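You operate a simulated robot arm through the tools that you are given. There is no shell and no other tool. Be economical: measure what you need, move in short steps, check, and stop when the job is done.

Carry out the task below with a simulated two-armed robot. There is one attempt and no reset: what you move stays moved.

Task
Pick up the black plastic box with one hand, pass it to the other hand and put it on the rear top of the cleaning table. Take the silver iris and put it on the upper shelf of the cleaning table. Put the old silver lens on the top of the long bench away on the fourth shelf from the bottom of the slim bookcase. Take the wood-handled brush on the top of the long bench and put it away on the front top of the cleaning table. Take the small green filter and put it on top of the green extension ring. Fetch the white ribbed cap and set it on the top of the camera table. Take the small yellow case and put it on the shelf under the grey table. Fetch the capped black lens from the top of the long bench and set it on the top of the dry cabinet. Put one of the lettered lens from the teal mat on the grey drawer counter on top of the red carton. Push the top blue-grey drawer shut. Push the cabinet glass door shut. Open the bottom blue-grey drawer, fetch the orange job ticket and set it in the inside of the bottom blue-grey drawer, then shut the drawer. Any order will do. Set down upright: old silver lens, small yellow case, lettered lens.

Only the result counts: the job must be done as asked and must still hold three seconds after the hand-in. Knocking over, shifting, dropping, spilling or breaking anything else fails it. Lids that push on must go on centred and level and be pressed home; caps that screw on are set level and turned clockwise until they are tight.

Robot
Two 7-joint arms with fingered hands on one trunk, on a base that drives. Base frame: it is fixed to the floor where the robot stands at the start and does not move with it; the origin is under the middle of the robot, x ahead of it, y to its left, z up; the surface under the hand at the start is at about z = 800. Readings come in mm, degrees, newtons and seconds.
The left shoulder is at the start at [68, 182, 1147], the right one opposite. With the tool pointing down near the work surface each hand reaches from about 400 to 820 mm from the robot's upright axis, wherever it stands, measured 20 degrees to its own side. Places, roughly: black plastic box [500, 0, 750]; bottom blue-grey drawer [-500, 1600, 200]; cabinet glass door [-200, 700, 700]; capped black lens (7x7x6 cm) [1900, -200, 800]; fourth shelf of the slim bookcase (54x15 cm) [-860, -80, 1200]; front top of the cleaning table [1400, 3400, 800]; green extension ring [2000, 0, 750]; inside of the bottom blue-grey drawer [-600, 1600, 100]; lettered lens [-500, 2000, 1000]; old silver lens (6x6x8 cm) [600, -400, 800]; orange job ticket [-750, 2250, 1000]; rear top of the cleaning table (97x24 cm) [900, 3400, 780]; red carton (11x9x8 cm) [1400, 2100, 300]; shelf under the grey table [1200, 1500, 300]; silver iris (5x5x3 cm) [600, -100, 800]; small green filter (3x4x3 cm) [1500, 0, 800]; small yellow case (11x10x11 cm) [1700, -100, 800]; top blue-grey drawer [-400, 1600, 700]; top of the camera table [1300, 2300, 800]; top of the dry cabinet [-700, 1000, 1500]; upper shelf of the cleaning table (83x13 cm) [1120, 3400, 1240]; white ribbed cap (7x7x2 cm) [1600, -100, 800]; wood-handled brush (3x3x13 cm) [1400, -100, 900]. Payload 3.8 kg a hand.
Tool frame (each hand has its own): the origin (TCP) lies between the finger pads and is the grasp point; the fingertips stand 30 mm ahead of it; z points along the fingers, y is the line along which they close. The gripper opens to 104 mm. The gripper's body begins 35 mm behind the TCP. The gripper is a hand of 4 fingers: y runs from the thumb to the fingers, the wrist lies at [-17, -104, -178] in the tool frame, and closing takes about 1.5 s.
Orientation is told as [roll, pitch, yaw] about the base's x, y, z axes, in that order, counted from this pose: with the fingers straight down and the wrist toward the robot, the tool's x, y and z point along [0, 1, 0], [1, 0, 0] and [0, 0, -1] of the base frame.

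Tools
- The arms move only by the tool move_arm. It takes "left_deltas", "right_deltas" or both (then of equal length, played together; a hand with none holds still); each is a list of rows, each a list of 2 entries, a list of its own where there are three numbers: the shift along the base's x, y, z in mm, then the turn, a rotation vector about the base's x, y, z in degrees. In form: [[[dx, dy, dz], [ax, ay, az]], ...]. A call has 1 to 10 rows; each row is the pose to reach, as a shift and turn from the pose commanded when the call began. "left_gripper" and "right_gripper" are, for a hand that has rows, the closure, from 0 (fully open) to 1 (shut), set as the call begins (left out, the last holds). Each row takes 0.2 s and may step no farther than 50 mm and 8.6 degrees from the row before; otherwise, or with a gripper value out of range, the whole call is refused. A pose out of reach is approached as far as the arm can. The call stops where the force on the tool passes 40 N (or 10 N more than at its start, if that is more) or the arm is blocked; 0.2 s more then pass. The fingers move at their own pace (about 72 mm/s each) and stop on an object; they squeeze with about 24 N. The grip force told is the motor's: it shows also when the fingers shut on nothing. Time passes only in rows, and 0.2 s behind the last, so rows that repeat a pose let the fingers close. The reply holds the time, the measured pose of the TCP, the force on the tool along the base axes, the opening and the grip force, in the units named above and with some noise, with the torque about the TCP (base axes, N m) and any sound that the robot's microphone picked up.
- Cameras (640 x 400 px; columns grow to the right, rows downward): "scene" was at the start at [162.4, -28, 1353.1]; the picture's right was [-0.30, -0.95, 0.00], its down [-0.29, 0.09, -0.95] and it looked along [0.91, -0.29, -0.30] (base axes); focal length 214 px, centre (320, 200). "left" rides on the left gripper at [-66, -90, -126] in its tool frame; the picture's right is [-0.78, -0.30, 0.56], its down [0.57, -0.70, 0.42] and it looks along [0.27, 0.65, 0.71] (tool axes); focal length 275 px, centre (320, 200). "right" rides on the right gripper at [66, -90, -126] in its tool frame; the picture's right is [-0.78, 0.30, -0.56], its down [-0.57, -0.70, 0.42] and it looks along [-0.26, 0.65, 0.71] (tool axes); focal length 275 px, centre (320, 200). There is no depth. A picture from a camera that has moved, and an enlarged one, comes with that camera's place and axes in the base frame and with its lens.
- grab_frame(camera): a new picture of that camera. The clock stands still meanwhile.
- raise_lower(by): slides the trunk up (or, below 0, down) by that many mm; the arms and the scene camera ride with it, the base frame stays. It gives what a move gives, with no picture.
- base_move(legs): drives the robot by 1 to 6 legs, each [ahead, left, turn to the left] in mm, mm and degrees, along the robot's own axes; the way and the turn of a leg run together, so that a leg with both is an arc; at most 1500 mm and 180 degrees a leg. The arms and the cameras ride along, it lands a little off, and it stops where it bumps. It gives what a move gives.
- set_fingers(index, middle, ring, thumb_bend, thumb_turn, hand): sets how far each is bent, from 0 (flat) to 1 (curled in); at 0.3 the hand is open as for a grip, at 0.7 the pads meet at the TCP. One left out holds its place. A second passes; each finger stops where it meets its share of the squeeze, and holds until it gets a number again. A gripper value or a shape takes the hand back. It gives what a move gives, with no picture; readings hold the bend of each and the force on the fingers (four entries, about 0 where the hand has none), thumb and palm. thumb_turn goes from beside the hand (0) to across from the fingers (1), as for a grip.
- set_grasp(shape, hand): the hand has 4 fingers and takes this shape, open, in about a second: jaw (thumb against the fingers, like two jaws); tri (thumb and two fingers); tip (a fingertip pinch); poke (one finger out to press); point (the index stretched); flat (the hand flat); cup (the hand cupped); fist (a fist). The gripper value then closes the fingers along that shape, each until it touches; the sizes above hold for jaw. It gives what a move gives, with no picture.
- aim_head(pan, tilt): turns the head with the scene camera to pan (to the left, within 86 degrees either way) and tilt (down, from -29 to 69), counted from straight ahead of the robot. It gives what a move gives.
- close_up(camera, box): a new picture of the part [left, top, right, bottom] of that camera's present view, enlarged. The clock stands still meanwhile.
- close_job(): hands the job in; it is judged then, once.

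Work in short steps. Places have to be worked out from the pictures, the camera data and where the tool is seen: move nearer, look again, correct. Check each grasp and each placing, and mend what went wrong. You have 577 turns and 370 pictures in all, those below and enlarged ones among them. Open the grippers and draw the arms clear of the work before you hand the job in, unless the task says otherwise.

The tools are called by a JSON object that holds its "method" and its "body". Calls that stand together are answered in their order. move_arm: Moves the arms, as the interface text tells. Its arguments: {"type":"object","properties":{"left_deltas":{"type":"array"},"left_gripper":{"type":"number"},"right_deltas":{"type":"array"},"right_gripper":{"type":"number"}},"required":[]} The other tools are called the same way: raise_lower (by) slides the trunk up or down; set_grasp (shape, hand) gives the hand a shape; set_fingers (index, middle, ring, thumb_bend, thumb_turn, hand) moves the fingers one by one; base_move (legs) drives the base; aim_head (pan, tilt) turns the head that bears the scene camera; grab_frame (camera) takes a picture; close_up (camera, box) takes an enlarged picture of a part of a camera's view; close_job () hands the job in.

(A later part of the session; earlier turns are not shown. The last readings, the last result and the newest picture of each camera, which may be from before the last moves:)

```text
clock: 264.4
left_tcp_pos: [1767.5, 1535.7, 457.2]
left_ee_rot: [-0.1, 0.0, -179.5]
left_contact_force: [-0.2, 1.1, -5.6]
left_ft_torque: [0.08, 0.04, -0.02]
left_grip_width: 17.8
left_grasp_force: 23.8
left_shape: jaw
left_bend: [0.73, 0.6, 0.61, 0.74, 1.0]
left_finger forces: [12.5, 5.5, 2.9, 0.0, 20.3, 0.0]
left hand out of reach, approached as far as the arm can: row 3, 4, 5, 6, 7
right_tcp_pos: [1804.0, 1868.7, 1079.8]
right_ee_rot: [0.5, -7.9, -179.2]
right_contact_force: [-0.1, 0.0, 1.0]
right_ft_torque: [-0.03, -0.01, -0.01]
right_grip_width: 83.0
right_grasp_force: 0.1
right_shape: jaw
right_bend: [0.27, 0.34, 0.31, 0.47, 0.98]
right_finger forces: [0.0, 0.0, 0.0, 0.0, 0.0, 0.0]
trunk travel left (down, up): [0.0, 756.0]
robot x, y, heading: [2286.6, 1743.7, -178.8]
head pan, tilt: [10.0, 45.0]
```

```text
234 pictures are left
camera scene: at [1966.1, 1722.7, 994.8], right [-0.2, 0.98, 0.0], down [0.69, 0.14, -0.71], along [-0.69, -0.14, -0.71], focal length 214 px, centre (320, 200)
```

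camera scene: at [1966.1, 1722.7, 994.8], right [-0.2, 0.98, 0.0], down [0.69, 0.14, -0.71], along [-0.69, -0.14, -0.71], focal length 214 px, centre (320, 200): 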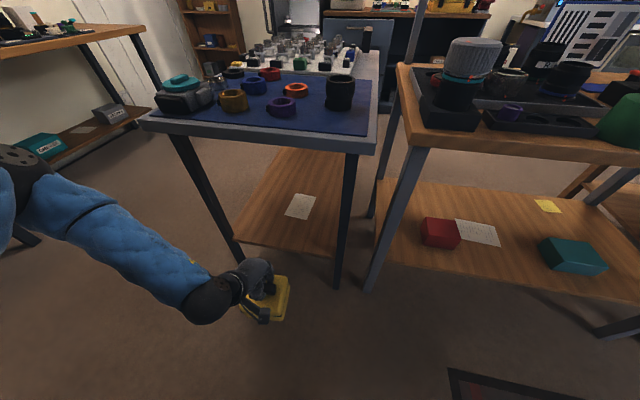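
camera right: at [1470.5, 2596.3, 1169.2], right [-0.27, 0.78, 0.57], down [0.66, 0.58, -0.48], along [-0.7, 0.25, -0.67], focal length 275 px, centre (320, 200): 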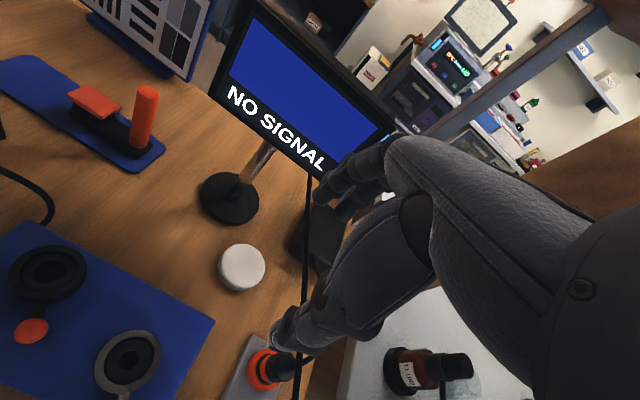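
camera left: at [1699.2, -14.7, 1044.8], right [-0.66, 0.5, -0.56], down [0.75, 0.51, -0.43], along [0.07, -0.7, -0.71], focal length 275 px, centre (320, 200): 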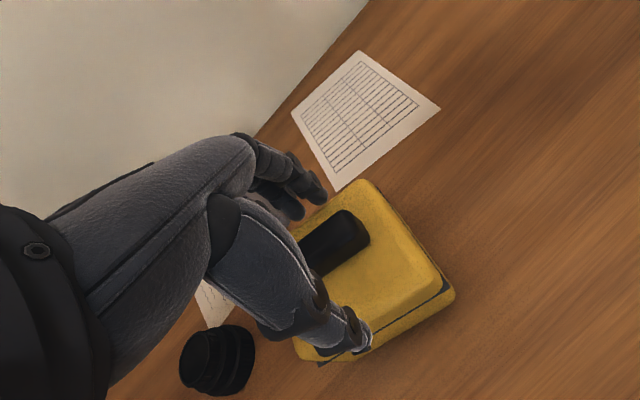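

Shelf height ≈300 confirmed, but with the arm folded the elbow would hit the table top. I back off and extend the arm forward so the forearm comes in from behind.

{"method": "base_move", "body": {"legs": [[-250, 0, 0]]}}

{"method": "move_arm", "body": {"left_deltas": [[[-40, 0, 0], [0, 0, 0]], [[-80, 0, 0], [0, 0, 0]], [[-120, 0, 0], [0, 0, 0]], [[-160, 0, 0], [0, 0, 0]], [[-200, 0, 0], [0, 0, 0]], [[-240, 0, 0], [0, 0, 0]]]}}

{"method": "grab_frame", "body": {"camera": "scene"}}

```text
clock: 266.2
left_tcp_pos: [2011.3, 1540.9, 457.4]
left_ee_rot: [-0.1, 0.1, -179.6]
left_contact_force: [-0.8, -0.1, -5.1]
left_ft_torque: [0.0, -0.01, 0.0]
left_grip_width: 17.8
left_grasp_force: 23.8
left_shape: jaw
left_bend: [0.73, 0.6, 0.61, 0.74, 1.0]
left_finger forces: [12.2, 5.5, 2.8, 0.0, 20.4, 0.0]
right_tcp_pos: [2047.5, 1874.0, 1080.3]
right_ee_rot: [0.5, -7.8, -179.2]
right_contact_force: [0.2, 0.6, -0.2]
right_ft_torque: [-0.01, -0.01, 0.01]
right_grip_width: 82.9
right_grasp_force: 0.1
right_shape: jaw
right_bend: [0.27, 0.34, 0.31, 0.47, 0.98]
right_finger forces: [0.0, 0.0, 0.0, 0.0, 0.0, 0.1]
trunk travel left (down, up): [0.0, 756.0]
robot x, y, heading: [2529.2, 1749.7, -178.8]
head pan, tilt: [10.0, 45.0]
```

```text
clock: 267.6
left_tcp_pos: [1779.0, 1533.1, 465.2]
left_ee_rot: [0.0, 0.0, -179.6]
left_contact_force: [-0.1, -0.1, -5.6]
left_ft_torque: [0.07, -0.05, 0.04]
left_grip_width: 18.1
left_grasp_force: 23.7
left_shape: jaw
left_bend: [0.73, 0.6, 0.61, 0.74, 1.0]
left_finger forces: [12.6, 5.5, 2.7, 0.0, 21.0, 0.0]
left hand out of reach, approached as far as the arm can: row 6
right_tcp_pos: [2047.2, 1875.3, 1079.1]
right_ee_rot: [0.5, -7.8, -179.2]
right_contact_force: [0.7, -0.2, -0.3]
right_ft_torque: [0.01, -0.01, 0.0]
right_grip_width: 82.9
right_grasp_force: 0.1
right_shape: jaw
right_bend: [0.27, 0.34, 0.31, 0.47, 0.98]
right_finger forces: [0.1, 0.0, 0.0, 0.0, 0.0, 0.1]
trunk travel left (down, up): [0.0, 756.0]
robot x, y, heading: [2527.0, 1750.5, -178.7]
head pan, tilt: [10.0, 45.0]
```

```text
233 pictures are left
camera scene: at [2209.9, 1728.1, 995.0], right [-0.19, 0.98, 0.0], down [0.69, 0.14, -0.71], along [-0.69, -0.14, -0.71], focal length 214 px, centre (320, 200)
```

scene: 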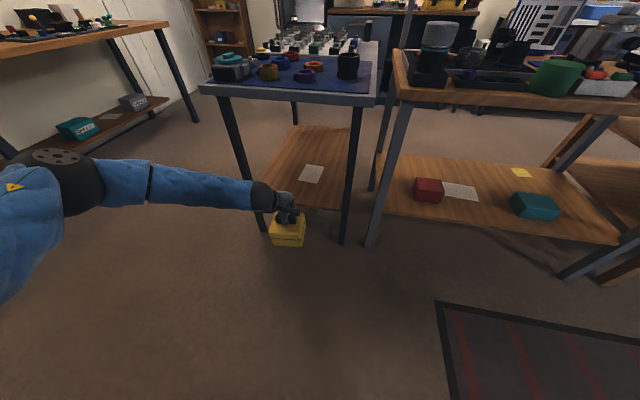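

Now the forearm comes from behind and clears the table edge. I drive ahead ~305 mm.

{"method": "base_move", "body": {"legs": [[200, 0, 0]]}}

{"method": "grab_frame", "body": {"camera": "scene"}}

{"method": "grab_frame", "body": {"camera": "left"}}

```text
clock: 269.2
left_tcp_pos: [1579.3, 1526.6, 465.5]
left_ee_rot: [-0.1, 0.1, -179.5]
left_contact_force: [0.4, 0.9, -5.6]
left_ft_torque: [0.03, 0.02, 0.01]
left_grip_width: 18.1
left_grasp_force: 23.9
left_shape: jaw
left_bend: [0.73, 0.6, 0.61, 0.74, 1.0]
left_finger forces: [12.6, 5.5, 2.8, 0.1, 21.0, 0.0]
right_tcp_pos: [1848.0, 1869.9, 1079.2]
right_ee_rot: [0.5, -8.0, -179.2]
right_contact_force: [-0.6, 0.1, -0.3]
right_ft_torque: [-0.01, 0.01, -0.02]
right_grip_width: 83.1
right_grasp_force: 0.1
right_shape: jaw
right_bend: [0.27, 0.34, 0.31, 0.47, 0.98]
right_finger forces: [0.0, 0.1, 0.0, 0.1, 0.0, 0.1]
trunk travel left (down, up): [0.0, 756.0]
robot x, y, heading: [2329.4, 1745.3, -178.6]
head pan, tilt: [10.0, 45.0]
```

```text
232 pictures are left
camera scene: at [2010.4, 1723.4, 994.7], right [-0.2, 0.98, 0.0], down [0.69, 0.14, -0.71], along [-0.69, -0.14, -0.71], focal length 214 px, centre (320, 200)
```

scene: 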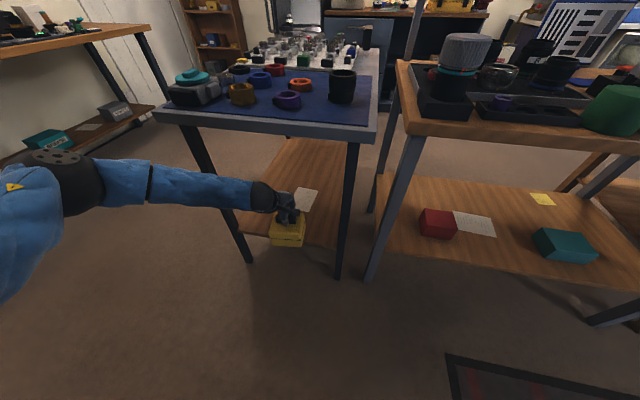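

```text
231 pictures are left
camera left: at [1669.1, 1591.9, 590.6], right [0.29, 0.78, -0.56], down [0.71, -0.57, -0.42], along [-0.65, -0.27, -0.71], focal length 275 px, centre (320, 200)
```

left: 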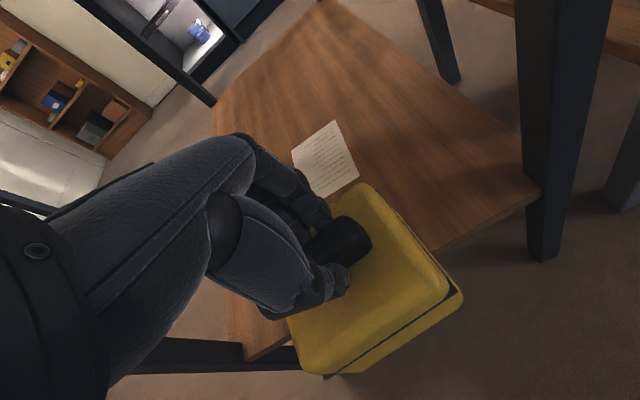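

Shelf edge at x≈1552, paper's near edge ≈1412. I go ahead 95 mm more (TCP x≈1485) and lower.

{"method": "base_move", "body": {"legs": [[95, 0, 0]]}}

{"method": "move_arm", "body": {"left_deltas": [[[0, 0, -20], [0, 0, 0]], [[0, 0, -36], [0, 0, 0]], [[0, 0, -42], [0, 0, 0]]]}}

{"method": "grab_frame", "body": {"camera": "left"}}

{"method": "grab_frame", "body": {"camera": "scene"}}

```text
clock: 270.4
left_tcp_pos: [1484.3, 1524.9, 464.3]
left_ee_rot: [-0.1, 0.1, -179.6]
left_contact_force: [-0.4, -0.7, -6.1]
left_ft_torque: [0.03, 0.01, -0.01]
left_grip_width: 17.9
left_grasp_force: 23.7
left_shape: jaw
left_bend: [0.73, 0.6, 0.61, 0.74, 1.0]
left_finger forces: [12.7, 5.5, 2.8, 0.0, 21.1, 0.0]
right_tcp_pos: [1750.4, 1868.2, 1078.8]
right_ee_rot: [0.5, -7.8, -179.2]
right_contact_force: [-0.8, -0.3, -0.4]
right_ft_torque: [0.0, -0.02, -0.03]
right_grip_width: 83.1
right_grasp_force: 0.0
right_shape: jaw
right_bend: [0.27, 0.34, 0.31, 0.47, 0.98]
right_finger forces: [0.0, 0.0, 0.0, 0.1, 0.0, 0.0]
trunk travel left (down, up): [0.0, 756.0]
robot x, y, heading: [2230.4, 1744.5, -178.6]
head pan, tilt: [10.0, 45.0]
```

```text
clock: 271.2
left_tcp_pos: [1496.9, 1512.4, 437.7]
left_ee_rot: [-0.1, 0.0, -179.6]
left_contact_force: [-0.2, -0.3, -4.9]
left_ft_torque: [0.02, 0.01, 0.04]
left_grip_width: 18.1
left_grasp_force: 24.2
left_shape: jaw
left_bend: [0.73, 0.6, 0.61, 0.74, 1.0]
left_finger forces: [12.9, 5.6, 2.7, 0.0, 21.0, 0.1]
left hand out of reach, approached as far as the arm can: row 1, 2, 3
right_tcp_pos: [1752.3, 1867.6, 1080.4]
right_ee_rot: [0.5, -7.8, -179.2]
right_contact_force: [-0.2, 0.3, 0.5]
right_ft_torque: [0.03, 0.03, -0.04]
right_grip_width: 83.1
right_grasp_force: 0.1
right_shape: jaw
right_bend: [0.27, 0.34, 0.31, 0.47, 0.98]
right_finger forces: [0.0, 0.0, 0.0, 0.0, 0.1, 0.0]
trunk travel left (down, up): [0.0, 756.0]
robot x, y, heading: [2231.4, 1742.6, -178.7]
head pan, tilt: [10.0, 45.0]
```

```text
230 pictures are left
camera left: at [1586.1, 1576.9, 563.5], right [0.29, 0.78, -0.56], down [0.71, -0.57, -0.42], along [-0.65, -0.27, -0.71], focal length 275 px, centre (320, 200)
```

left: 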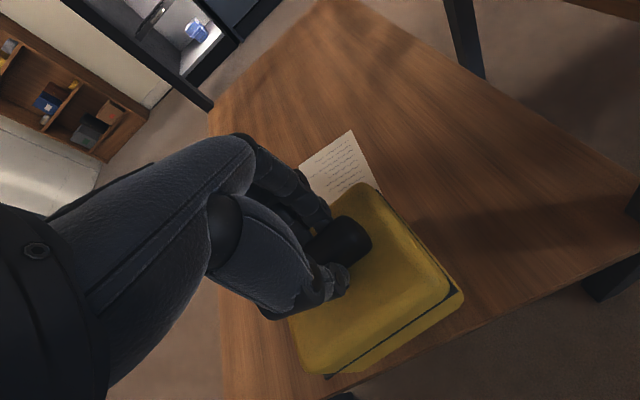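

```text
229 pictures are left
camera scene: at [1914.2, 1721.5, 994.8], right [-0.19, 0.98, 0.0], down [0.69, 0.14, -0.71], along [-0.69, -0.14, -0.71], focal length 214 px, centre (320, 200)
```

scene: 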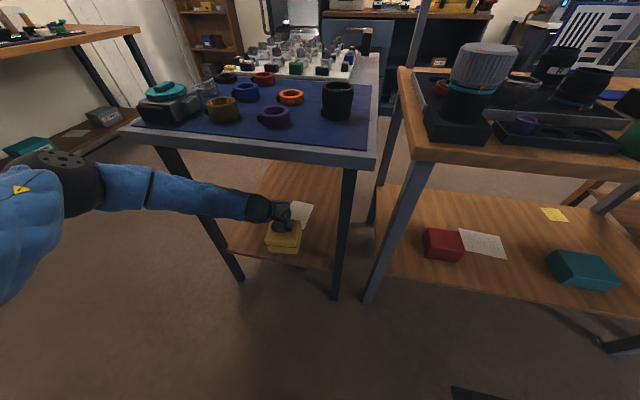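

At the reach limit; I draw the hand 60 mm nearer to the robot while driving 70 ahead, then lower the rest.

{"method": "move_arm", "body": {"left_deltas": [[[30, 10, 5], [0, 0, 0]], [[60, 15, 5], [0, 0, 0]]]}}

{"method": "base_move", "body": {"legs": [[72, 0, 0]]}}

{"method": "move_arm", "body": {"left_deltas": [[[0, 0, -10], [0, 0, 0]], [[0, 0, -17], [0, 0, 0]], [[0, 0, -22], [0, 0, 0]]]}}

```text
clock: 271.8
left_tcp_pos: [1557.4, 1527.5, 445.8]
left_ee_rot: [0.1, 0.0, -179.6]
left_contact_force: [-0.4, 0.0, -4.8]
left_ft_torque: [0.0, 0.0, 0.01]
left_grip_width: 18.2
left_grasp_force: 23.9
left_shape: jaw
left_bend: [0.73, 0.6, 0.61, 0.74, 1.0]
left_finger forces: [12.7, 5.5, 2.9, 0.0, 21.1, 0.0]
right_tcp_pos: [1751.5, 1868.1, 1078.5]
right_ee_rot: [0.5, -7.8, -179.2]
right_contact_force: [0.8, -0.4, 0.3]
right_ft_torque: [-0.03, 0.02, 0.05]
right_grip_width: 82.9
right_grasp_force: 0.0
right_shape: jaw
right_bend: [0.27, 0.34, 0.31, 0.47, 0.98]
right_finger forces: [0.0, 0.1, 0.0, 0.1, 0.1, 0.1]
trunk travel left (down, up): [0.0, 756.0]
robot x, y, heading: [2231.9, 1741.7, -178.4]
head pan, tilt: [10.0, 45.0]
```

```text
clock: 272.8
left_tcp_pos: [1483.4, 1525.9, 445.3]
left_ee_rot: [-0.1, 0.1, -179.6]
left_contact_force: [-0.2, -0.7, -6.0]
left_ft_torque: [0.02, 0.02, 0.01]
left_grip_width: 18.0
left_grasp_force: 23.7
left_shape: jaw
left_bend: [0.73, 0.6, 0.61, 0.74, 1.0]
left_finger forces: [12.8, 5.5, 2.9, 0.0, 21.0, 0.0]
right_tcp_pos: [1678.6, 1867.6, 1079.1]
right_ee_rot: [0.4, -7.8, -179.2]
right_contact_force: [-0.3, -0.7, 0.3]
right_ft_torque: [0.04, -0.03, -0.01]
right_grip_width: 83.0
right_grasp_force: 0.1
right_shape: jaw
right_bend: [0.27, 0.34, 0.31, 0.47, 0.98]
right_finger forces: [0.1, 0.1, 0.0, 0.0, 0.0, 0.0]
trunk travel left (down, up): [0.0, 756.0]
robot x, y, heading: [2161.1, 1740.5, -178.9]
head pan, tilt: [10.0, 45.0]
```

```text
clock: 273.6
left_tcp_pos: [1484.0, 1525.2, 423.6]
left_ee_rot: [0.0, 0.0, -179.6]
left_contact_force: [-0.3, 0.5, -5.4]
left_ft_torque: [0.03, 0.03, 0.01]
left_grip_width: 18.2
left_grasp_force: 24.1
left_shape: jaw
left_bend: [0.73, 0.6, 0.61, 0.74, 1.0]
left_finger forces: [12.8, 5.5, 2.8, 0.1, 21.0, 0.0]
right_tcp_pos: [1677.5, 1867.1, 1079.2]
right_ee_rot: [0.5, -7.9, -179.2]
right_contact_force: [-0.4, 1.1, -0.2]
right_ft_torque: [-0.01, 0.02, 0.05]
right_grip_width: 83.0
right_grasp_force: 0.1
right_shape: jaw
right_bend: [0.27, 0.34, 0.31, 0.47, 0.98]
right_finger forces: [0.0, 0.0, 0.1, 0.1, 0.0, 0.0]
trunk travel left (down, up): [0.0, 756.0]
robot x, y, heading: [2161.6, 1742.1, -178.7]
head pan, tilt: [10.0, 45.0]
```

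{"method": "move_arm", "body": {"left_deltas": [[[0, 0, -4], [0, 0, 0]], [[0, 0, -8], [0, 0, 0]], [[0, 0, -12], [0, 0, 0]], [[0, 0, -16], [0, 0, 0]]]}}

{"method": "grab_frame", "body": {"camera": "left"}}

```text
clock: 274.6
left_tcp_pos: [1486.2, 1523.3, 409.2]
left_ee_rot: [-0.1, 0.1, -179.6]
left_contact_force: [0.3, 1.2, -5.7]
left_ft_torque: [0.01, -0.01, -0.02]
left_grip_width: 18.0
left_grasp_force: 23.6
left_shape: jaw
left_bend: [0.73, 0.6, 0.61, 0.74, 1.0]
left_finger forces: [12.8, 5.5, 3.0, 0.1, 21.0, 0.0]
right_tcp_pos: [1678.5, 1866.7, 1079.1]
right_ee_rot: [0.4, -7.9, -179.2]
right_contact_force: [-0.2, 0.4, 0.6]
right_ft_torque: [0.02, 0.0, 0.0]
right_grip_width: 83.1
right_grasp_force: 0.1
right_shape: jaw
right_bend: [0.27, 0.34, 0.31, 0.47, 0.98]
right_finger forces: [0.1, 0.0, 0.0, 0.0, 0.1, 0.1]
trunk travel left (down, up): [0.0, 756.0]
robot x, y, heading: [2157.1, 1740.4, -178.9]
head pan, tilt: [10.0, 45.0]
```

```text
228 pictures are left
camera left: at [1573.9, 1588.5, 534.3], right [0.29, 0.78, -0.56], down [0.71, -0.57, -0.42], along [-0.65, -0.27, -0.71], focal length 275 px, centre (320, 200)
```

left: 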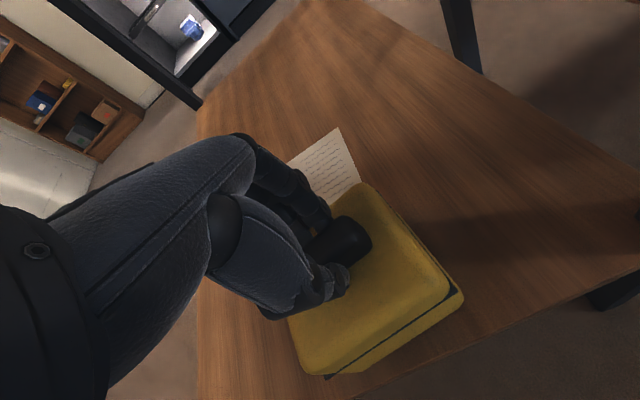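

{"method": "move_arm", "body": {"left_deltas": [[[0, 0, -5], [0, 0, 0]], [[0, 0, -10], [0, 0, 0]], [[0, 0, -15], [0, 0, 0]], [[0, 0, -20], [0, 0, 0]], [[0, 0, -25], [0, 0, 0]]]}}

{"method": "grab_frame", "body": {"camera": "left"}}

```text
clock: 275.8
left_tcp_pos: [1491.8, 1513.3, 396.8]
left_ee_rot: [-0.2, 0.0, -179.7]
left_contact_force: [-1.0, 0.8, -3.2]
left_ft_torque: [0.0, 0.0, -0.01]
left_grip_width: 18.0
left_grasp_force: 23.5
left_shape: jaw
left_bend: [0.73, 0.6, 0.61, 0.74, 1.0]
left_finger forces: [12.7, 5.8, 3.1, 0.0, 21.4, 0.0]
left hand out of reach, approached as far as the arm can: row 1, 2, 3, 4, 5
right_tcp_pos: [1678.8, 1867.6, 1078.9]
right_ee_rot: [0.4, -7.9, -179.1]
right_contact_force: [-0.2, -0.1, 0.7]
right_ft_torque: [0.03, -0.01, 0.0]
right_grip_width: 83.0
right_grasp_force: 0.1
right_shape: jaw
right_bend: [0.27, 0.34, 0.31, 0.47, 0.98]
right_finger forces: [0.1, 0.0, 0.0, 0.0, 0.0, 0.0]
trunk travel left (down, up): [0.0, 756.0]
robot x, y, heading: [2159.8, 1739.3, -178.8]
head pan, tilt: [10.0, 45.0]
```

```text
227 pictures are left
camera left: at [1580.3, 1578.2, 522.8], right [0.29, 0.78, -0.56], down [0.7, -0.57, -0.43], along [-0.65, -0.27, -0.71], focal length 275 px, centre (320, 200)
```

left: 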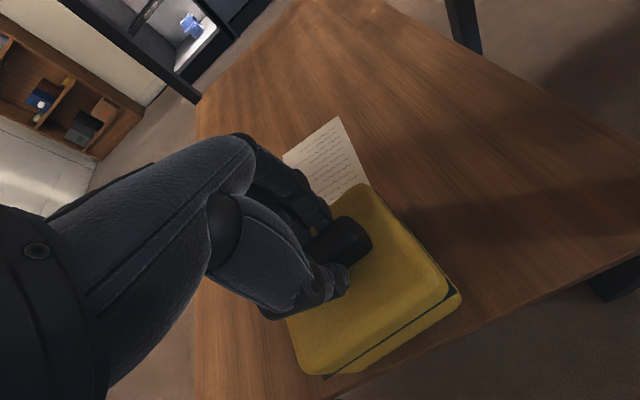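

Force dropped to −3 N: it's touching. The arm is again at its limit, so I repeat the small retract-and-drive trick and press a few mm lower to confirm.

{"method": "move_arm", "body": {"left_deltas": [[[0, 0, 4], [0, 0, 0]], [[35, 10, 4], [0, 0, 0]]]}}

{"method": "base_move", "body": {"legs": [[40, 0, 0]]}}

{"method": "move_arm", "body": {"left_deltas": [[[0, 0, -4], [0, 0, 0]], [[0, 0, -7], [0, 0, 0]], [[0, 0, -10], [0, 0, 0]]]}}

```text
clock: 276.4
left_tcp_pos: [1526.9, 1524.2, 401.2]
left_ee_rot: [0.0, 0.1, -179.6]
left_contact_force: [-0.3, 0.1, -5.2]
left_ft_torque: [0.02, 0.01, -0.02]
left_grip_width: 17.8
left_grasp_force: 24.0
left_shape: jaw
left_bend: [0.73, 0.6, 0.61, 0.74, 1.0]
left_finger forces: [12.8, 5.8, 3.0, 0.0, 21.0, 0.0]
right_tcp_pos: [1678.3, 1865.5, 1078.3]
right_ee_rot: [0.5, -8.0, -179.2]
right_contact_force: [-0.2, -0.1, 0.2]
right_ft_torque: [-0.02, 0.01, -0.01]
right_grip_width: 83.0
right_grasp_force: 0.0
right_shape: jaw
right_bend: [0.27, 0.34, 0.31, 0.47, 0.98]
right_finger forces: [0.0, 0.0, 0.0, 0.1, 0.0, 0.0]
trunk travel left (down, up): [0.0, 756.0]
robot x, y, heading: [2158.6, 1739.2, -178.9]
head pan, tilt: [10.0, 45.0]
```

```text
clock: 277.3
left_tcp_pos: [1484.9, 1524.2, 400.4]
left_ee_rot: [0.0, 0.2, -179.6]
left_contact_force: [0.5, -0.1, -4.9]
left_ft_torque: [0.04, 0.01, 0.01]
left_grip_width: 17.9
left_grasp_force: 23.8
left_shape: jaw
left_bend: [0.73, 0.6, 0.61, 0.74, 1.0]
left_finger forces: [12.9, 5.6, 2.9, 0.0, 21.2, 0.0]
right_tcp_pos: [1636.7, 1866.1, 1079.3]
right_ee_rot: [0.4, -7.8, -179.3]
right_contact_force: [-0.2, 0.0, 0.1]
right_ft_torque: [0.0, 0.01, -0.02]
right_grip_width: 83.0
right_grasp_force: 0.1
right_shape: jaw
right_bend: [0.27, 0.34, 0.31, 0.47, 0.98]
right_finger forces: [0.1, 0.0, 0.0, 0.0, 0.1, 0.0]
trunk travel left (down, up): [0.0, 756.0]
robot x, y, heading: [2119.8, 1737.3, -178.9]
head pan, tilt: [10.0, 45.0]
```

```text
clock: 278.1
left_tcp_pos: [1484.5, 1523.8, 395.6]
left_ee_rot: [-0.2, -0.2, -179.6]
left_contact_force: [6.3, 0.5, 19.2]
left_ft_torque: [0.01, -0.12, 0.03]
left_grip_width: 19.4
left_grasp_force: 23.4
left_shape: jaw
left_bend: [0.73, 0.61, 0.72, 0.74, 1.0]
left_finger forces: [13.1, 5.9, 2.6, 0.0, 27.6, 0.0]
right_tcp_pos: [1639.7, 1865.6, 1080.8]
right_ee_rot: [0.4, -7.9, -179.2]
right_contact_force: [-0.2, -0.4, 0.6]
right_ft_torque: [-0.01, 0.03, -0.03]
right_grip_width: 83.1
right_grasp_force: 0.1
right_shape: jaw
right_bend: [0.27, 0.34, 0.31, 0.47, 0.98]
right_finger forces: [0.0, 0.0, 0.0, 0.0, 0.0, 0.1]
trunk travel left (down, up): [0.0, 756.0]
robot x, y, heading: [2119.2, 1739.9, -178.8]
head pan, tilt: [10.0, 45.0]
```

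Firm contact at z≈396. I ease, open the hand, rise a bit and back out with the base.

{"method": "move_arm", "body": {"left_deltas": [[[0, 0, 2], [0, 0, 0]], [[0, 0, 2], [0, 0, 0]], [[0, 0, 2], [0, 0, 0]], [[0, 0, 2], [0, 0, 0]], [[0, 0, 20], [0, 0, 0]], [[0, 0, 45], [0, 0, 0]]], "left_gripper": 0.3}}

{"method": "grab_frame", "body": {"camera": "left"}}

```text
clock: 279.5
left_tcp_pos: [1486.2, 1523.0, 438.8]
left_ee_rot: [-0.2, 0.0, -179.7]
left_contact_force: [-0.3, -1.0, 0.2]
left_ft_torque: [0.01, -0.01, -0.02]
left_grip_width: 72.6
left_grasp_force: 0.1
left_shape: jaw
left_bend: [0.27, 0.37, 0.34, 0.57, 0.99]
left_finger forces: [0.0, 0.0, 0.0, 0.0, 0.0, 0.0]
right_tcp_pos: [1638.7, 1866.2, 1081.5]
right_ee_rot: [0.5, -7.9, -179.3]
right_contact_force: [0.3, -0.4, 0.4]
right_ft_torque: [0.01, 0.0, -0.01]
right_grip_width: 82.7
right_grasp_force: 0.1
right_shape: jaw
right_bend: [0.27, 0.34, 0.31, 0.47, 0.98]
right_finger forces: [0.0, 0.0, 0.0, 0.0, 0.0, 0.1]
trunk travel left (down, up): [0.0, 756.0]
robot x, y, heading: [2117.1, 1737.7, -178.7]
head pan, tilt: [10.0, 45.0]
```

```text
226 pictures are left
camera left: at [1574.9, 1588.0, 563.6], right [0.29, 0.78, -0.56], down [0.7, -0.57, -0.43], along [-0.65, -0.27, -0.71], focal length 275 px, centre (320, 200)
```

left: 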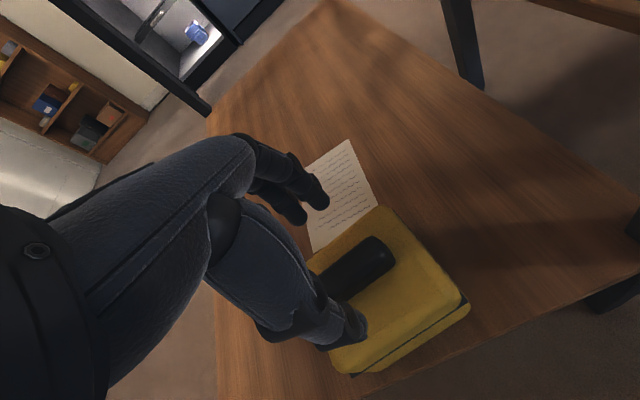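

{"method": "move_arm", "body": {"left_deltas": [[[0, 0, 20], [0, 0, 0]]]}}

{"method": "base_move", "body": {"legs": [[-420, 0, 0]]}}

{"method": "grab_frame", "body": {"camera": "scene"}}

```text
clock: 279.9
left_tcp_pos: [1485.6, 1524.2, 458.0]
left_ee_rot: [-0.1, 0.0, -179.6]
left_contact_force: [-0.6, 0.5, -0.3]
left_ft_torque: [-0.04, 0.05, 0.0]
left_grip_width: 72.7
left_grasp_force: 0.1
left_shape: jaw
left_bend: [0.27, 0.37, 0.34, 0.57, 0.99]
left_finger forces: [0.0, 0.0, 0.1, 0.0, 0.0, 0.0]
right_tcp_pos: [1636.8, 1865.9, 1080.5]
right_ee_rot: [0.5, -7.9, -179.3]
right_contact_force: [-0.3, 0.6, -0.3]
right_ft_torque: [0.0, 0.01, -0.01]
right_grip_width: 83.0
right_grasp_force: 0.0
right_shape: jaw
right_bend: [0.27, 0.34, 0.31, 0.47, 0.98]
right_finger forces: [0.0, 0.0, 0.0, 0.0, 0.1, 0.0]
trunk travel left (down, up): [0.0, 756.0]
robot x, y, heading: [2117.8, 1737.6, -178.9]
head pan, tilt: [10.0, 45.0]
```

```text
clock: 282.4
left_tcp_pos: [1905.0, 1535.5, 457.7]
left_ee_rot: [-0.1, 0.0, -179.9]
left_contact_force: [0.2, 0.1, -0.1]
left_ft_torque: [0.0, 0.01, -0.01]
left_grip_width: 72.6
left_grasp_force: 0.0
left_shape: jaw
left_bend: [0.27, 0.37, 0.34, 0.57, 0.99]
left_finger forces: [0.0, 0.1, 0.1, 0.0, 0.1, 0.0]
right_tcp_pos: [2058.3, 1876.3, 1079.8]
right_ee_rot: [0.4, -7.8, -179.6]
right_contact_force: [0.0, 0.1, -0.2]
right_ft_torque: [0.0, 0.01, 0.0]
right_grip_width: 83.2
right_grasp_force: 0.1
right_shape: jaw
right_bend: [0.27, 0.34, 0.31, 0.47, 0.98]
right_finger forces: [0.0, 0.0, 0.0, 0.0, 0.1, 0.0]
trunk travel left (down, up): [0.0, 756.0]
robot x, y, heading: [2540.0, 1749.1, -179.0]
head pan, tilt: [10.0, 45.0]
```

```text
225 pictures are left
camera scene: at [2220.7, 1728.8, 995.1], right [-0.19, 0.98, 0.0], down [0.69, 0.13, -0.71], along [-0.69, -0.13, -0.71], focal length 214 px, centre (320, 200)
```

scene: 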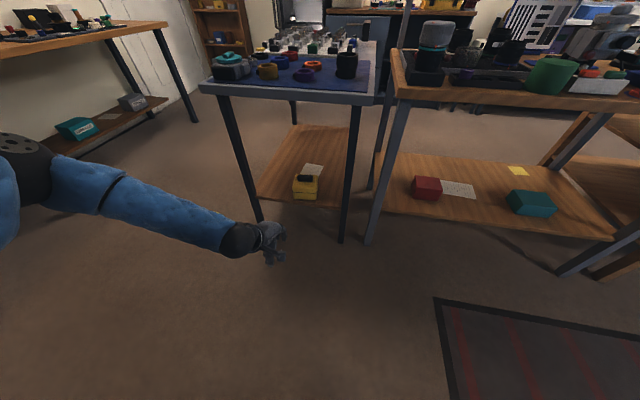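

Case is upright on the shelf; the red carton is seen for later. I raise arm and trunk and drive to the bench for the capped lens.

{"method": "move_arm", "body": {"left_deltas": [[[0, 0, 45], [0, 0, 0]], [[0, 0, 90], [0, 0, 0]], [[0, 0, 135], [0, 0, 0]], [[0, 0, 180], [0, 0, 0]], [[0, 0, 225], [0, 0, 0]], [[20, 0, 270], [0, 0, 0]], [[40, 0, 310], [0, 0, 0]]], "left_gripper": 0}}

{"method": "raise_lower", "body": {"by": 300}}

{"method": "base_move", "body": {"legs": [[0, 0, 89], [1180, 0, 0], [0, -740, 0]]}}

{"method": "aim_head", "body": {"pan": 10, "tilt": 50}}

{"method": "grab_frame", "body": {"camera": "scene"}}

```text
clock: 284.1
left_tcp_pos: [1945.9, 1534.4, 768.5]
left_ee_rot: [0.0, 0.0, -180.0]
left_contact_force: [-1.1, -0.1, -0.3]
left_ft_torque: [0.01, -0.01, -0.04]
left_grip_width: 103.6
left_grasp_force: 0.1
left_shape: jaw
left_bend: [0.3, 0.3, 0.3, 0.3, 0.97]
left_finger forces: [0.0, 0.0, 0.1, 0.0, 0.0, 0.0]
right_tcp_pos: [2059.4, 1877.4, 1080.5]
right_ee_rot: [0.5, -7.9, -179.6]
right_contact_force: [1.1, 0.0, -0.7]
right_ft_torque: [-0.03, 0.01, -0.02]
right_grip_width: 83.1
right_grasp_force: 0.0
right_shape: jaw
right_bend: [0.27, 0.34, 0.31, 0.47, 0.98]
right_finger forces: [0.1, 0.0, 0.1, 0.0, 0.0, 0.0]
trunk travel left (down, up): [0.0, 756.0]
robot x, y, heading: [2537.2, 1746.5, -179.1]
head pan, tilt: [10.0, 45.0]
```

```text
clock: 287.1
left_tcp_pos: [1943.9, 1534.1, 1066.8]
left_ee_rot: [0.0, 0.1, -180.0]
left_contact_force: [-0.1, -0.4, 0.1]
left_ft_torque: [0.01, 0.03, 0.01]
left_grip_width: 103.6
left_grasp_force: 0.0
left_shape: jaw
left_bend: [0.3, 0.3, 0.3, 0.3, 0.97]
left_finger forces: [0.0, 0.1, 0.0, 0.0, 0.0, 0.0]
right_tcp_pos: [2058.7, 1876.5, 1378.6]
right_ee_rot: [0.4, -7.9, -179.6]
right_contact_force: [-0.2, 0.5, 0.2]
right_ft_torque: [-0.01, 0.01, -0.04]
right_grip_width: 82.7
right_grasp_force: 0.1
right_shape: jaw
right_bend: [0.27, 0.34, 0.31, 0.47, 0.98]
right_finger forces: [0.0, 0.0, 0.1, 0.0, 0.0, 0.1]
trunk travel left (down, up): [-300.0, 456.0]
robot x, y, heading: [2535.9, 1747.6, -179.1]
head pan, tilt: [10.0, 45.0]
```

```text
clock: 300.5
left_tcp_pos: [2002.6, -31.4, 1068.1]
left_ee_rot: [0.0, 0.0, -90.2]
left_contact_force: [0.3, 0.3, 0.5]
left_ft_torque: [0.0, 0.03, 0.04]
left_grip_width: 103.8
left_grasp_force: 0.1
left_shape: jaw
left_bend: [0.3, 0.3, 0.3, 0.3, 0.97]
left_finger forces: [0.0, 0.1, 0.0, 0.0, 0.0, 0.0]
right_tcp_pos: [1661.5, 84.3, 1379.8]
right_ee_rot: [0.6, -7.8, -89.7]
right_contact_force: [-0.4, -0.2, 0.5]
right_ft_torque: [-0.01, 0.01, 0.01]
right_grip_width: 82.8
right_grasp_force: 0.0
right_shape: jaw
right_bend: [0.27, 0.34, 0.31, 0.47, 0.98]
right_finger forces: [0.1, 0.0, 0.1, 0.0, 0.0, 0.0]
trunk travel left (down, up): [-300.0, 456.0]
robot x, y, heading: [1790.7, 567.0, -89.5]
head pan, tilt: [10.0, 45.0]
```

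```text
clock: 301.1
left_tcp_pos: [2004.4, -31.8, 1066.7]
left_ee_rot: [0.0, 0.0, -90.1]
left_contact_force: [-0.9, -0.1, 1.0]
left_ft_torque: [0.0, -0.04, -0.02]
left_grip_width: 103.7
left_grasp_force: 0.0
left_shape: jaw
left_bend: [0.3, 0.3, 0.3, 0.3, 0.97]
left_finger forces: [0.1, 0.0, 0.1, 0.1, 0.1, 0.0]
right_tcp_pos: [1661.9, 84.3, 1379.5]
right_ee_rot: [0.4, -7.9, -89.8]
right_contact_force: [0.4, 0.5, -0.5]
right_ft_torque: [-0.01, -0.02, 0.0]
right_grip_width: 83.1
right_grasp_force: 0.0
right_shape: jaw
right_bend: [0.27, 0.34, 0.31, 0.47, 0.98]
right_finger forces: [0.1, 0.0, 0.0, 0.0, 0.0, 0.0]
trunk travel left (down, up): [-300.0, 456.0]
robot x, y, heading: [1790.2, 565.2, -89.7]
head pan, tilt: [10.0, 50.0]
```

```text
224 pictures are left
camera scene: at [1809.4, 415.0, 1303.6], right [-0.98, -0.18, 0.0], down [-0.14, 0.75, -0.64], along [0.12, -0.63, -0.77], focal length 214 px, centre (320, 200)
```

scene: 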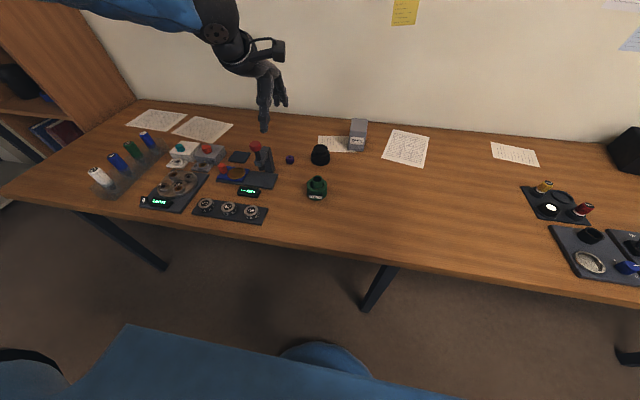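

{"method": "base_move", "body": {"legs": [[55, -50, 0]]}}

{"method": "move_arm", "body": {"left_deltas": [[[-8, -20, 0], [0, 0, 0]], [[-16, -40, 0], [0, 0, 0]], [[-24, -60, 0], [0, 0, 0]], [[-32, -85, -10], [0, 0, 0]], [[-32, -85, -55], [0, 0, 0]], [[-32, -85, -100], [0, 0, 0]], [[-32, -85, -120], [0, 0, 0]]]}}

{"method": "grab_frame", "body": {"camera": "left"}}

```text
clock: 302.2
left_tcp_pos: [1953.4, -88.4, 1066.5]
left_ee_rot: [0.0, 0.1, -90.3]
left_contact_force: [-0.3, 0.0, -0.8]
left_ft_torque: [-0.01, 0.03, -0.03]
left_grip_width: 103.8
left_grasp_force: 0.1
left_shape: jaw
left_bend: [0.3, 0.3, 0.3, 0.3, 0.97]
left_finger forces: [0.0, 0.0, 0.1, 0.0, 0.0, 0.1]
right_tcp_pos: [1613.1, 26.8, 1379.0]
right_ee_rot: [0.5, -7.8, -89.9]
right_contact_force: [-0.8, -1.0, 0.0]
right_ft_torque: [-0.01, 0.0, 0.02]
right_grip_width: 83.1
right_grasp_force: 0.0
right_shape: jaw
right_bend: [0.27, 0.34, 0.31, 0.47, 0.98]
right_finger forces: [0.0, 0.1, 0.0, 0.0, 0.1, 0.0]
trunk travel left (down, up): [-300.0, 456.0]
robot x, y, heading: [1746.2, 509.4, -89.5]
head pan, tilt: [10.0, 50.0]
```

```text
clock: 303.8
left_tcp_pos: [1943.0, -151.7, 954.5]
left_ee_rot: [-0.3, -0.1, -90.3]
left_contact_force: [0.6, -1.1, 0.9]
left_ft_torque: [0.0, -0.01, -0.02]
left_grip_width: 103.7
left_grasp_force: 0.1
left_shape: jaw
left_bend: [0.3, 0.3, 0.3, 0.3, 0.97]
left_finger forces: [0.0, 0.1, 0.0, 0.1, 0.0, 0.0]
left hand out of reach, approached as far as the arm can: row 4, 5, 6, 7
right_tcp_pos: [1613.3, 27.4, 1378.8]
right_ee_rot: [0.5, -7.9, -89.8]
right_contact_force: [0.0, 0.1, 0.2]
right_ft_torque: [-0.01, 0.0, 0.02]
right_grip_width: 83.1
right_grasp_force: 0.0
right_shape: jaw
right_bend: [0.27, 0.34, 0.31, 0.47, 0.98]
right_finger forces: [0.1, 0.1, 0.1, 0.1, 0.0, 0.0]
trunk travel left (down, up): [-300.0, 456.0]
robot x, y, heading: [1745.7, 509.2, -89.4]
head pan, tilt: [10.0, 50.0]
```

```text
223 pictures are left
camera left: at [1877.4, -62.5, 1079.1], right [-0.78, 0.3, -0.56], down [0.57, 0.7, -0.43], along [0.26, -0.65, -0.71], focal length 275 px, centre (320, 200)
```

left: 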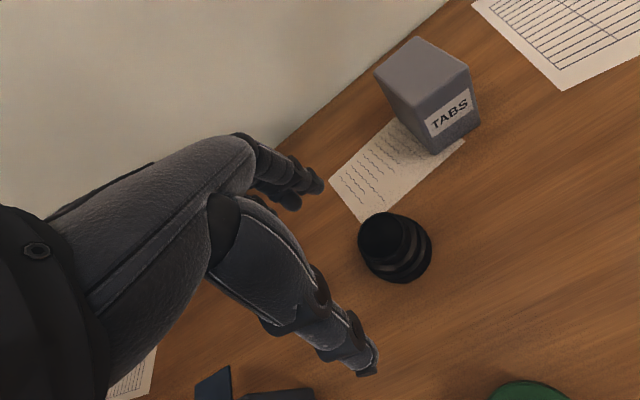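

Reach limit. Lowering the trunk leans the torso forward, so I raise the hand 130 and lower the trunk 130.

{"method": "move_arm", "body": {"left_deltas": [[[0, 5, 45], [0, 0, 0]], [[0, 10, 90], [0, 0, 0]], [[0, 15, 130], [0, 0, 0]]]}}

{"method": "raise_lower", "body": {"by": -130}}

{"method": "move_arm", "body": {"left_deltas": [[[-15, -20, 0], [0, 0, 0]], [[-28, -48, 0], [0, 0, 0]], [[-28, -48, -20], [0, 0, 0]]]}}

{"method": "grab_frame", "body": {"camera": "left"}}

```text
clock: 304.6
left_tcp_pos: [1943.6, -132.9, 1088.6]
left_ee_rot: [-0.1, 0.0, -90.3]
left_contact_force: [0.1, 0.7, 0.2]
left_ft_torque: [-0.01, 0.0, -0.01]
left_grip_width: 103.8
left_grasp_force: 0.0
left_shape: jaw
left_bend: [0.3, 0.3, 0.3, 0.3, 0.97]
left_finger forces: [0.1, 0.1, 0.0, 0.0, 0.1, 0.0]
right_tcp_pos: [1614.5, 29.1, 1379.4]
right_ee_rot: [0.5, -7.9, -89.8]
right_contact_force: [-1.1, 0.2, -0.4]
right_ft_torque: [-0.02, -0.02, -0.02]
right_grip_width: 83.0
right_grasp_force: 0.1
right_shape: jaw
right_bend: [0.27, 0.34, 0.31, 0.47, 0.98]
right_finger forces: [0.0, 0.1, 0.1, 0.1, 0.0, 0.0]
trunk travel left (down, up): [-300.0, 456.0]
robot x, y, heading: [1745.1, 501.5, -89.3]
head pan, tilt: [10.0, 50.0]
```

```text
clock: 306.1
left_tcp_pos: [1943.3, -135.1, 956.3]
left_ee_rot: [-0.1, -0.1, -90.3]
left_contact_force: [0.7, -0.7, 0.0]
left_ft_torque: [-0.03, 0.06, -0.02]
left_grip_width: 103.7
left_grasp_force: 0.1
left_shape: jaw
left_bend: [0.3, 0.3, 0.3, 0.3, 0.97]
left_finger forces: [0.1, 0.0, 0.0, 0.0, 0.0, 0.1]
right_tcp_pos: [1613.6, 30.2, 1249.8]
right_ee_rot: [0.5, -7.9, -89.8]
right_contact_force: [0.0, 0.7, -0.1]
right_ft_torque: [0.0, -0.01, 0.01]
right_grip_width: 82.9
right_grasp_force: 0.0
right_shape: jaw
right_bend: [0.27, 0.34, 0.31, 0.47, 0.98]
right_finger forces: [0.0, 0.0, 0.0, 0.0, 0.0, 0.0]
trunk travel left (down, up): [-170.0, 586.0]
robot x, y, heading: [1743.6, 506.9, -89.5]
head pan, tilt: [10.0, 50.0]
```

```text
clock: 306.9
left_tcp_pos: [1913.8, -184.1, 936.8]
left_ee_rot: [0.1, 0.1, -90.1]
left_contact_force: [-0.7, 0.5, -0.7]
left_ft_torque: [0.0, 0.01, 0.01]
left_grip_width: 104.0
left_grasp_force: 0.1
left_shape: jaw
left_bend: [0.3, 0.3, 0.3, 0.3, 0.97]
left_finger forces: [0.1, 0.1, 0.0, 0.0, 0.1, 0.0]
left hand out of reach, approached as far as the arm can: row 2
right_tcp_pos: [1613.7, 28.9, 1250.9]
right_ee_rot: [0.5, -7.9, -89.8]
right_contact_force: [-0.8, -0.3, -0.4]
right_ft_torque: [-0.07, 0.02, 0.0]
right_grip_width: 82.7
right_grasp_force: 0.0
right_shape: jaw
right_bend: [0.27, 0.34, 0.31, 0.47, 0.98]
right_finger forces: [0.1, 0.0, 0.0, 0.0, 0.0, 0.0]
trunk travel left (down, up): [-170.0, 586.0]
robot x, y, heading: [1747.2, 507.2, -89.5]
head pan, tilt: [10.0, 50.0]
```

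```text
222 pictures are left
camera left: at [1847.5, -95.2, 1061.8], right [-0.77, 0.3, -0.56], down [0.57, 0.7, -0.42], along [0.26, -0.65, -0.71], focal length 275 px, centre (320, 200)
```

left: 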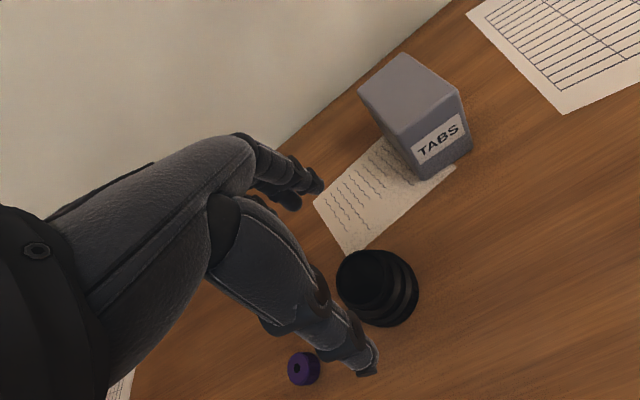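

Centred over the lens at (1912,−184). I descend to z≈848 and close.

{"method": "move_arm", "body": {"left_deltas": [[[-2, 0, -35], [0, 0, 0]], [[-2, 0, -70], [0, 0, 0]], [[-2, 0, -89], [0, 0, 0]]]}}

{"method": "move_arm", "body": {"left_deltas": [[[0, 0, 0], [0, 0, 0]], [[0, 0, 0], [0, 0, 0]], [[0, 0, 0], [0, 0, 0]], [[0, 0, 0], [0, 0, 0]], [[0, 0, 0], [0, 0, 0]]], "left_gripper": 0.9}}

{"method": "grab_frame", "body": {"camera": "left"}}

```text
clock: 307.8
left_tcp_pos: [1910.7, -183.0, 845.1]
left_ee_rot: [0.0, 0.0, -90.2]
left_contact_force: [0.3, 0.0, 0.2]
left_ft_torque: [0.01, -0.01, 0.02]
left_grip_width: 103.6
left_grasp_force: 0.0
left_shape: jaw
left_bend: [0.3, 0.3, 0.3, 0.3, 0.97]
left_finger forces: [0.1, 0.1, 0.0, 0.0, 0.1, 0.0]
right_tcp_pos: [1613.2, 27.6, 1248.8]
right_ee_rot: [0.5, -7.9, -89.8]
right_contact_force: [0.1, 0.3, -0.4]
right_ft_torque: [0.03, 0.03, 0.0]
right_grip_width: 82.9
right_grasp_force: 0.1
right_shape: jaw
right_bend: [0.27, 0.34, 0.31, 0.47, 0.98]
right_finger forces: [0.0, 0.1, 0.0, 0.1, 0.0, 0.0]
trunk travel left (down, up): [-170.0, 586.0]
robot x, y, heading: [1745.9, 510.0, -89.3]
head pan, tilt: [10.0, 50.0]
```

```text
clock: 308.9
left_tcp_pos: [1910.4, -182.7, 850.5]
left_ee_rot: [-0.2, -0.2, -90.3]
left_contact_force: [-3.4, -1.4, 12.2]
left_ft_torque: [-0.56, 0.09, -0.15]
left_grip_width: 47.1
left_grasp_force: 23.9
left_shape: jaw
left_bend: [0.74, 0.44, 0.47, 0.71, 0.99]
left_finger forces: [16.5, 16.9, 3.4, 0.0, 21.0, 0.0]
right_tcp_pos: [1613.1, 28.9, 1249.8]
right_ee_rot: [0.5, -8.0, -89.8]
right_contact_force: [0.2, 0.1, -0.3]
right_ft_torque: [-0.03, 0.0, 0.04]
right_grip_width: 83.0
right_grasp_force: 0.1
right_shape: jaw
right_bend: [0.27, 0.34, 0.31, 0.47, 0.98]
right_finger forces: [0.0, 0.0, 0.0, 0.1, 0.0, 0.0]
trunk travel left (down, up): [-170.0, 586.0]
robot x, y, heading: [1747.1, 505.7, -89.5]
head pan, tilt: [10.0, 50.0]
```

```text
221 pictures are left
camera left: at [1844.6, -93.3, 974.2], right [-0.78, 0.3, -0.56], down [0.57, 0.7, -0.43], along [0.26, -0.65, -0.71], focal length 275 px, centre (320, 200)
```

left: 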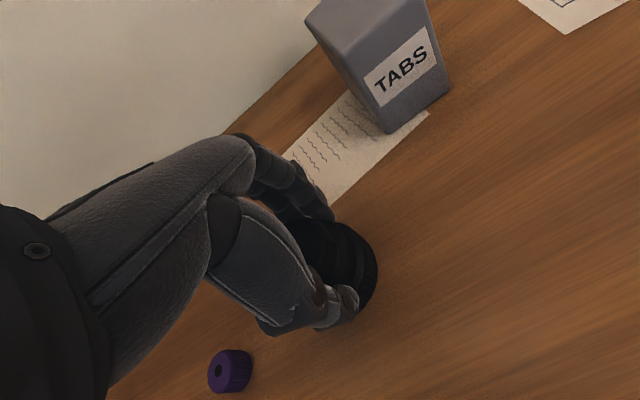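

{"method": "move_arm", "body": {"left_deltas": [[[0, 0, 15], [0, 0, 0]], [[0, 0, 40], [0, 0, 0]], [[0, 10, 80], [0, 0, 0]], [[0, 35, 120], [0, 0, 0]], [[0, 65, 160], [0, 0, 0]], [[0, 100, 190], [0, 0, 0]]]}}

{"method": "grab_frame", "body": {"camera": "left"}}

```text
clock: 310.4
left_tcp_pos: [1911.2, -81.2, 1040.5]
left_ee_rot: [0.0, 0.1, -90.2]
left_contact_force: [-0.5, -0.6, -2.9]
left_ft_torque: [0.0, -0.01, -0.01]
left_grip_width: 46.3
left_grasp_force: 24.2
left_shape: jaw
left_bend: [0.74, 0.44, 0.47, 0.71, 0.99]
left_finger forces: [11.0, 8.1, 4.0, 0.0, 21.2, 0.0]
right_tcp_pos: [1612.5, 28.8, 1250.7]
right_ee_rot: [0.5, -8.0, -89.8]
right_contact_force: [0.1, -0.5, 0.0]
right_ft_torque: [0.01, 0.02, 0.02]
right_grip_width: 82.9
right_grasp_force: 0.0
right_shape: jaw
right_bend: [0.27, 0.34, 0.31, 0.47, 0.98]
right_finger forces: [0.0, 0.1, 0.1, 0.0, 0.1, 0.1]
trunk travel left (down, up): [-170.0, 586.0]
robot x, y, heading: [1746.7, 507.8, -89.4]
head pan, tilt: [10.0, 50.0]
```

```text
220 pictures are left
camera left: at [1845.6, 6.3, 1165.1], right [-0.78, 0.3, -0.56], down [0.57, 0.7, -0.42], along [0.26, -0.65, -0.71], focal length 275 px, centre (320, 200)
```

left: 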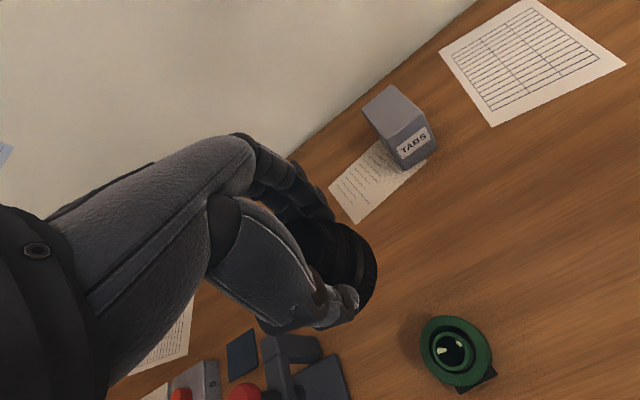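

Capped lens held; filter still on its ring. I raise the trunk back, and drive round to the bench's near end for the old silver lens.

{"method": "raise_lower", "body": {"by": 130}}

{"method": "base_move", "body": {"legs": [[-80, 0, 0], [0, -1440, 0], [0, 0, 90], [-240, -130, 0], [-80, -200, 0], [0, -250, 0]]}}

{"method": "aim_head", "body": {"pan": -20, "tilt": 45}}

{"method": "grab_frame", "body": {"camera": "scene"}}

```text
clock: 311.9
left_tcp_pos: [1912.4, -84.7, 1166.3]
left_ee_rot: [0.0, 0.1, -90.2]
left_contact_force: [0.8, -0.2, -2.2]
left_ft_torque: [0.03, 0.02, 0.02]
left_grip_width: 46.4
left_grasp_force: 24.3
left_shape: jaw
left_bend: [0.74, 0.44, 0.47, 0.71, 0.99]
left_finger forces: [11.1, 8.1, 4.1, 0.1, 21.1, 0.1]
right_tcp_pos: [1612.6, 26.7, 1378.9]
right_ee_rot: [0.5, -7.8, -89.8]
right_contact_force: [0.6, -0.4, -0.6]
right_ft_torque: [0.01, 0.03, 0.01]
right_grip_width: 83.1
right_grasp_force: 0.1
right_shape: jaw
right_bend: [0.27, 0.34, 0.31, 0.47, 0.98]
right_finger forces: [0.0, 0.0, 0.0, 0.0, 0.0, 0.0]
trunk travel left (down, up): [-300.0, 456.0]
robot x, y, heading: [1746.6, 504.8, -89.4]
head pan, tilt: [10.0, 50.0]
```

```text
clock: 327.9
left_tcp_pos: [584.3, 168.8, 1166.2]
left_ee_rot: [0.1, 0.1, 0.8]
left_contact_force: [-1.4, 0.2, -2.5]
left_ft_torque: [0.01, -0.01, 0.01]
left_grip_width: 46.3
left_grasp_force: 24.4
left_shape: jaw
left_bend: [0.74, 0.44, 0.47, 0.71, 0.99]
left_finger forces: [10.9, 7.6, 4.4, 0.0, 21.1, 0.0]
right_tcp_pos: [477.1, -131.6, 1379.9]
right_ee_rot: [0.5, -7.9, 1.0]
right_contact_force: [0.2, -0.3, -0.2]
right_ft_torque: [0.02, 0.01, 0.01]
right_grip_width: 82.9
right_grasp_force: 0.1
right_shape: jaw
right_bend: [0.27, 0.34, 0.31, 0.47, 0.98]
right_finger forces: [0.0, 0.0, 0.1, 0.0, 0.0, 0.0]
trunk travel left (down, up): [-300.0, 456.0]
robot x, y, heading: [-3.3, -6.3, 1.4]
head pan, tilt: [10.0, 50.0]
```

```text
clock: 328.8
left_tcp_pos: [584.6, 169.2, 1167.0]
left_ee_rot: [0.1, 0.1, 0.7]
left_contact_force: [0.8, -0.3, -2.8]
left_ft_torque: [0.01, 0.02, -0.02]
left_grip_width: 46.3
left_grasp_force: 24.5
left_shape: jaw
left_bend: [0.74, 0.44, 0.47, 0.71, 0.99]
left_finger forces: [10.9, 7.8, 4.4, 0.1, 21.0, 0.0]
right_tcp_pos: [476.8, -131.1, 1379.2]
right_ee_rot: [0.5, -7.9, 1.0]
right_contact_force: [0.0, -0.5, -0.3]
right_ft_torque: [0.0, 0.01, 0.0]
right_grip_width: 82.9
right_grasp_force: 0.1
right_shape: jaw
right_bend: [0.27, 0.34, 0.31, 0.47, 0.98]
right_finger forces: [0.1, 0.0, 0.0, 0.0, 0.0, 0.0]
trunk travel left (down, up): [-300.0, 456.0]
robot x, y, heading: [-4.3, -8.1, 1.7]
head pan, tilt: [-20.0, 45.0]
```

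```text
219 pictures are left
camera scene: at [146.7, -30.5, 1310.5], right [-0.32, -0.95, 0.0], down [-0.67, 0.22, -0.71], along [0.67, -0.22, -0.71], focal length 214 px, centre (320, 200)
```

scene: 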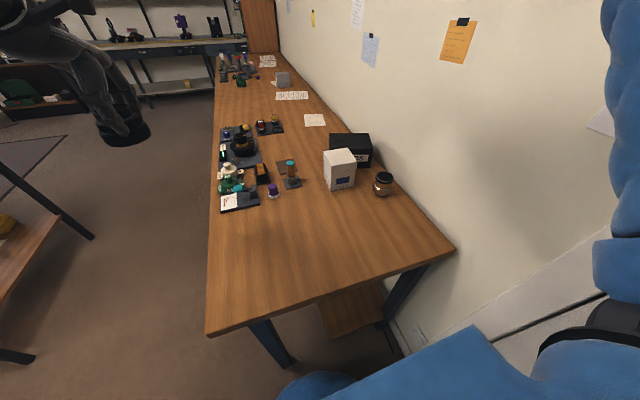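

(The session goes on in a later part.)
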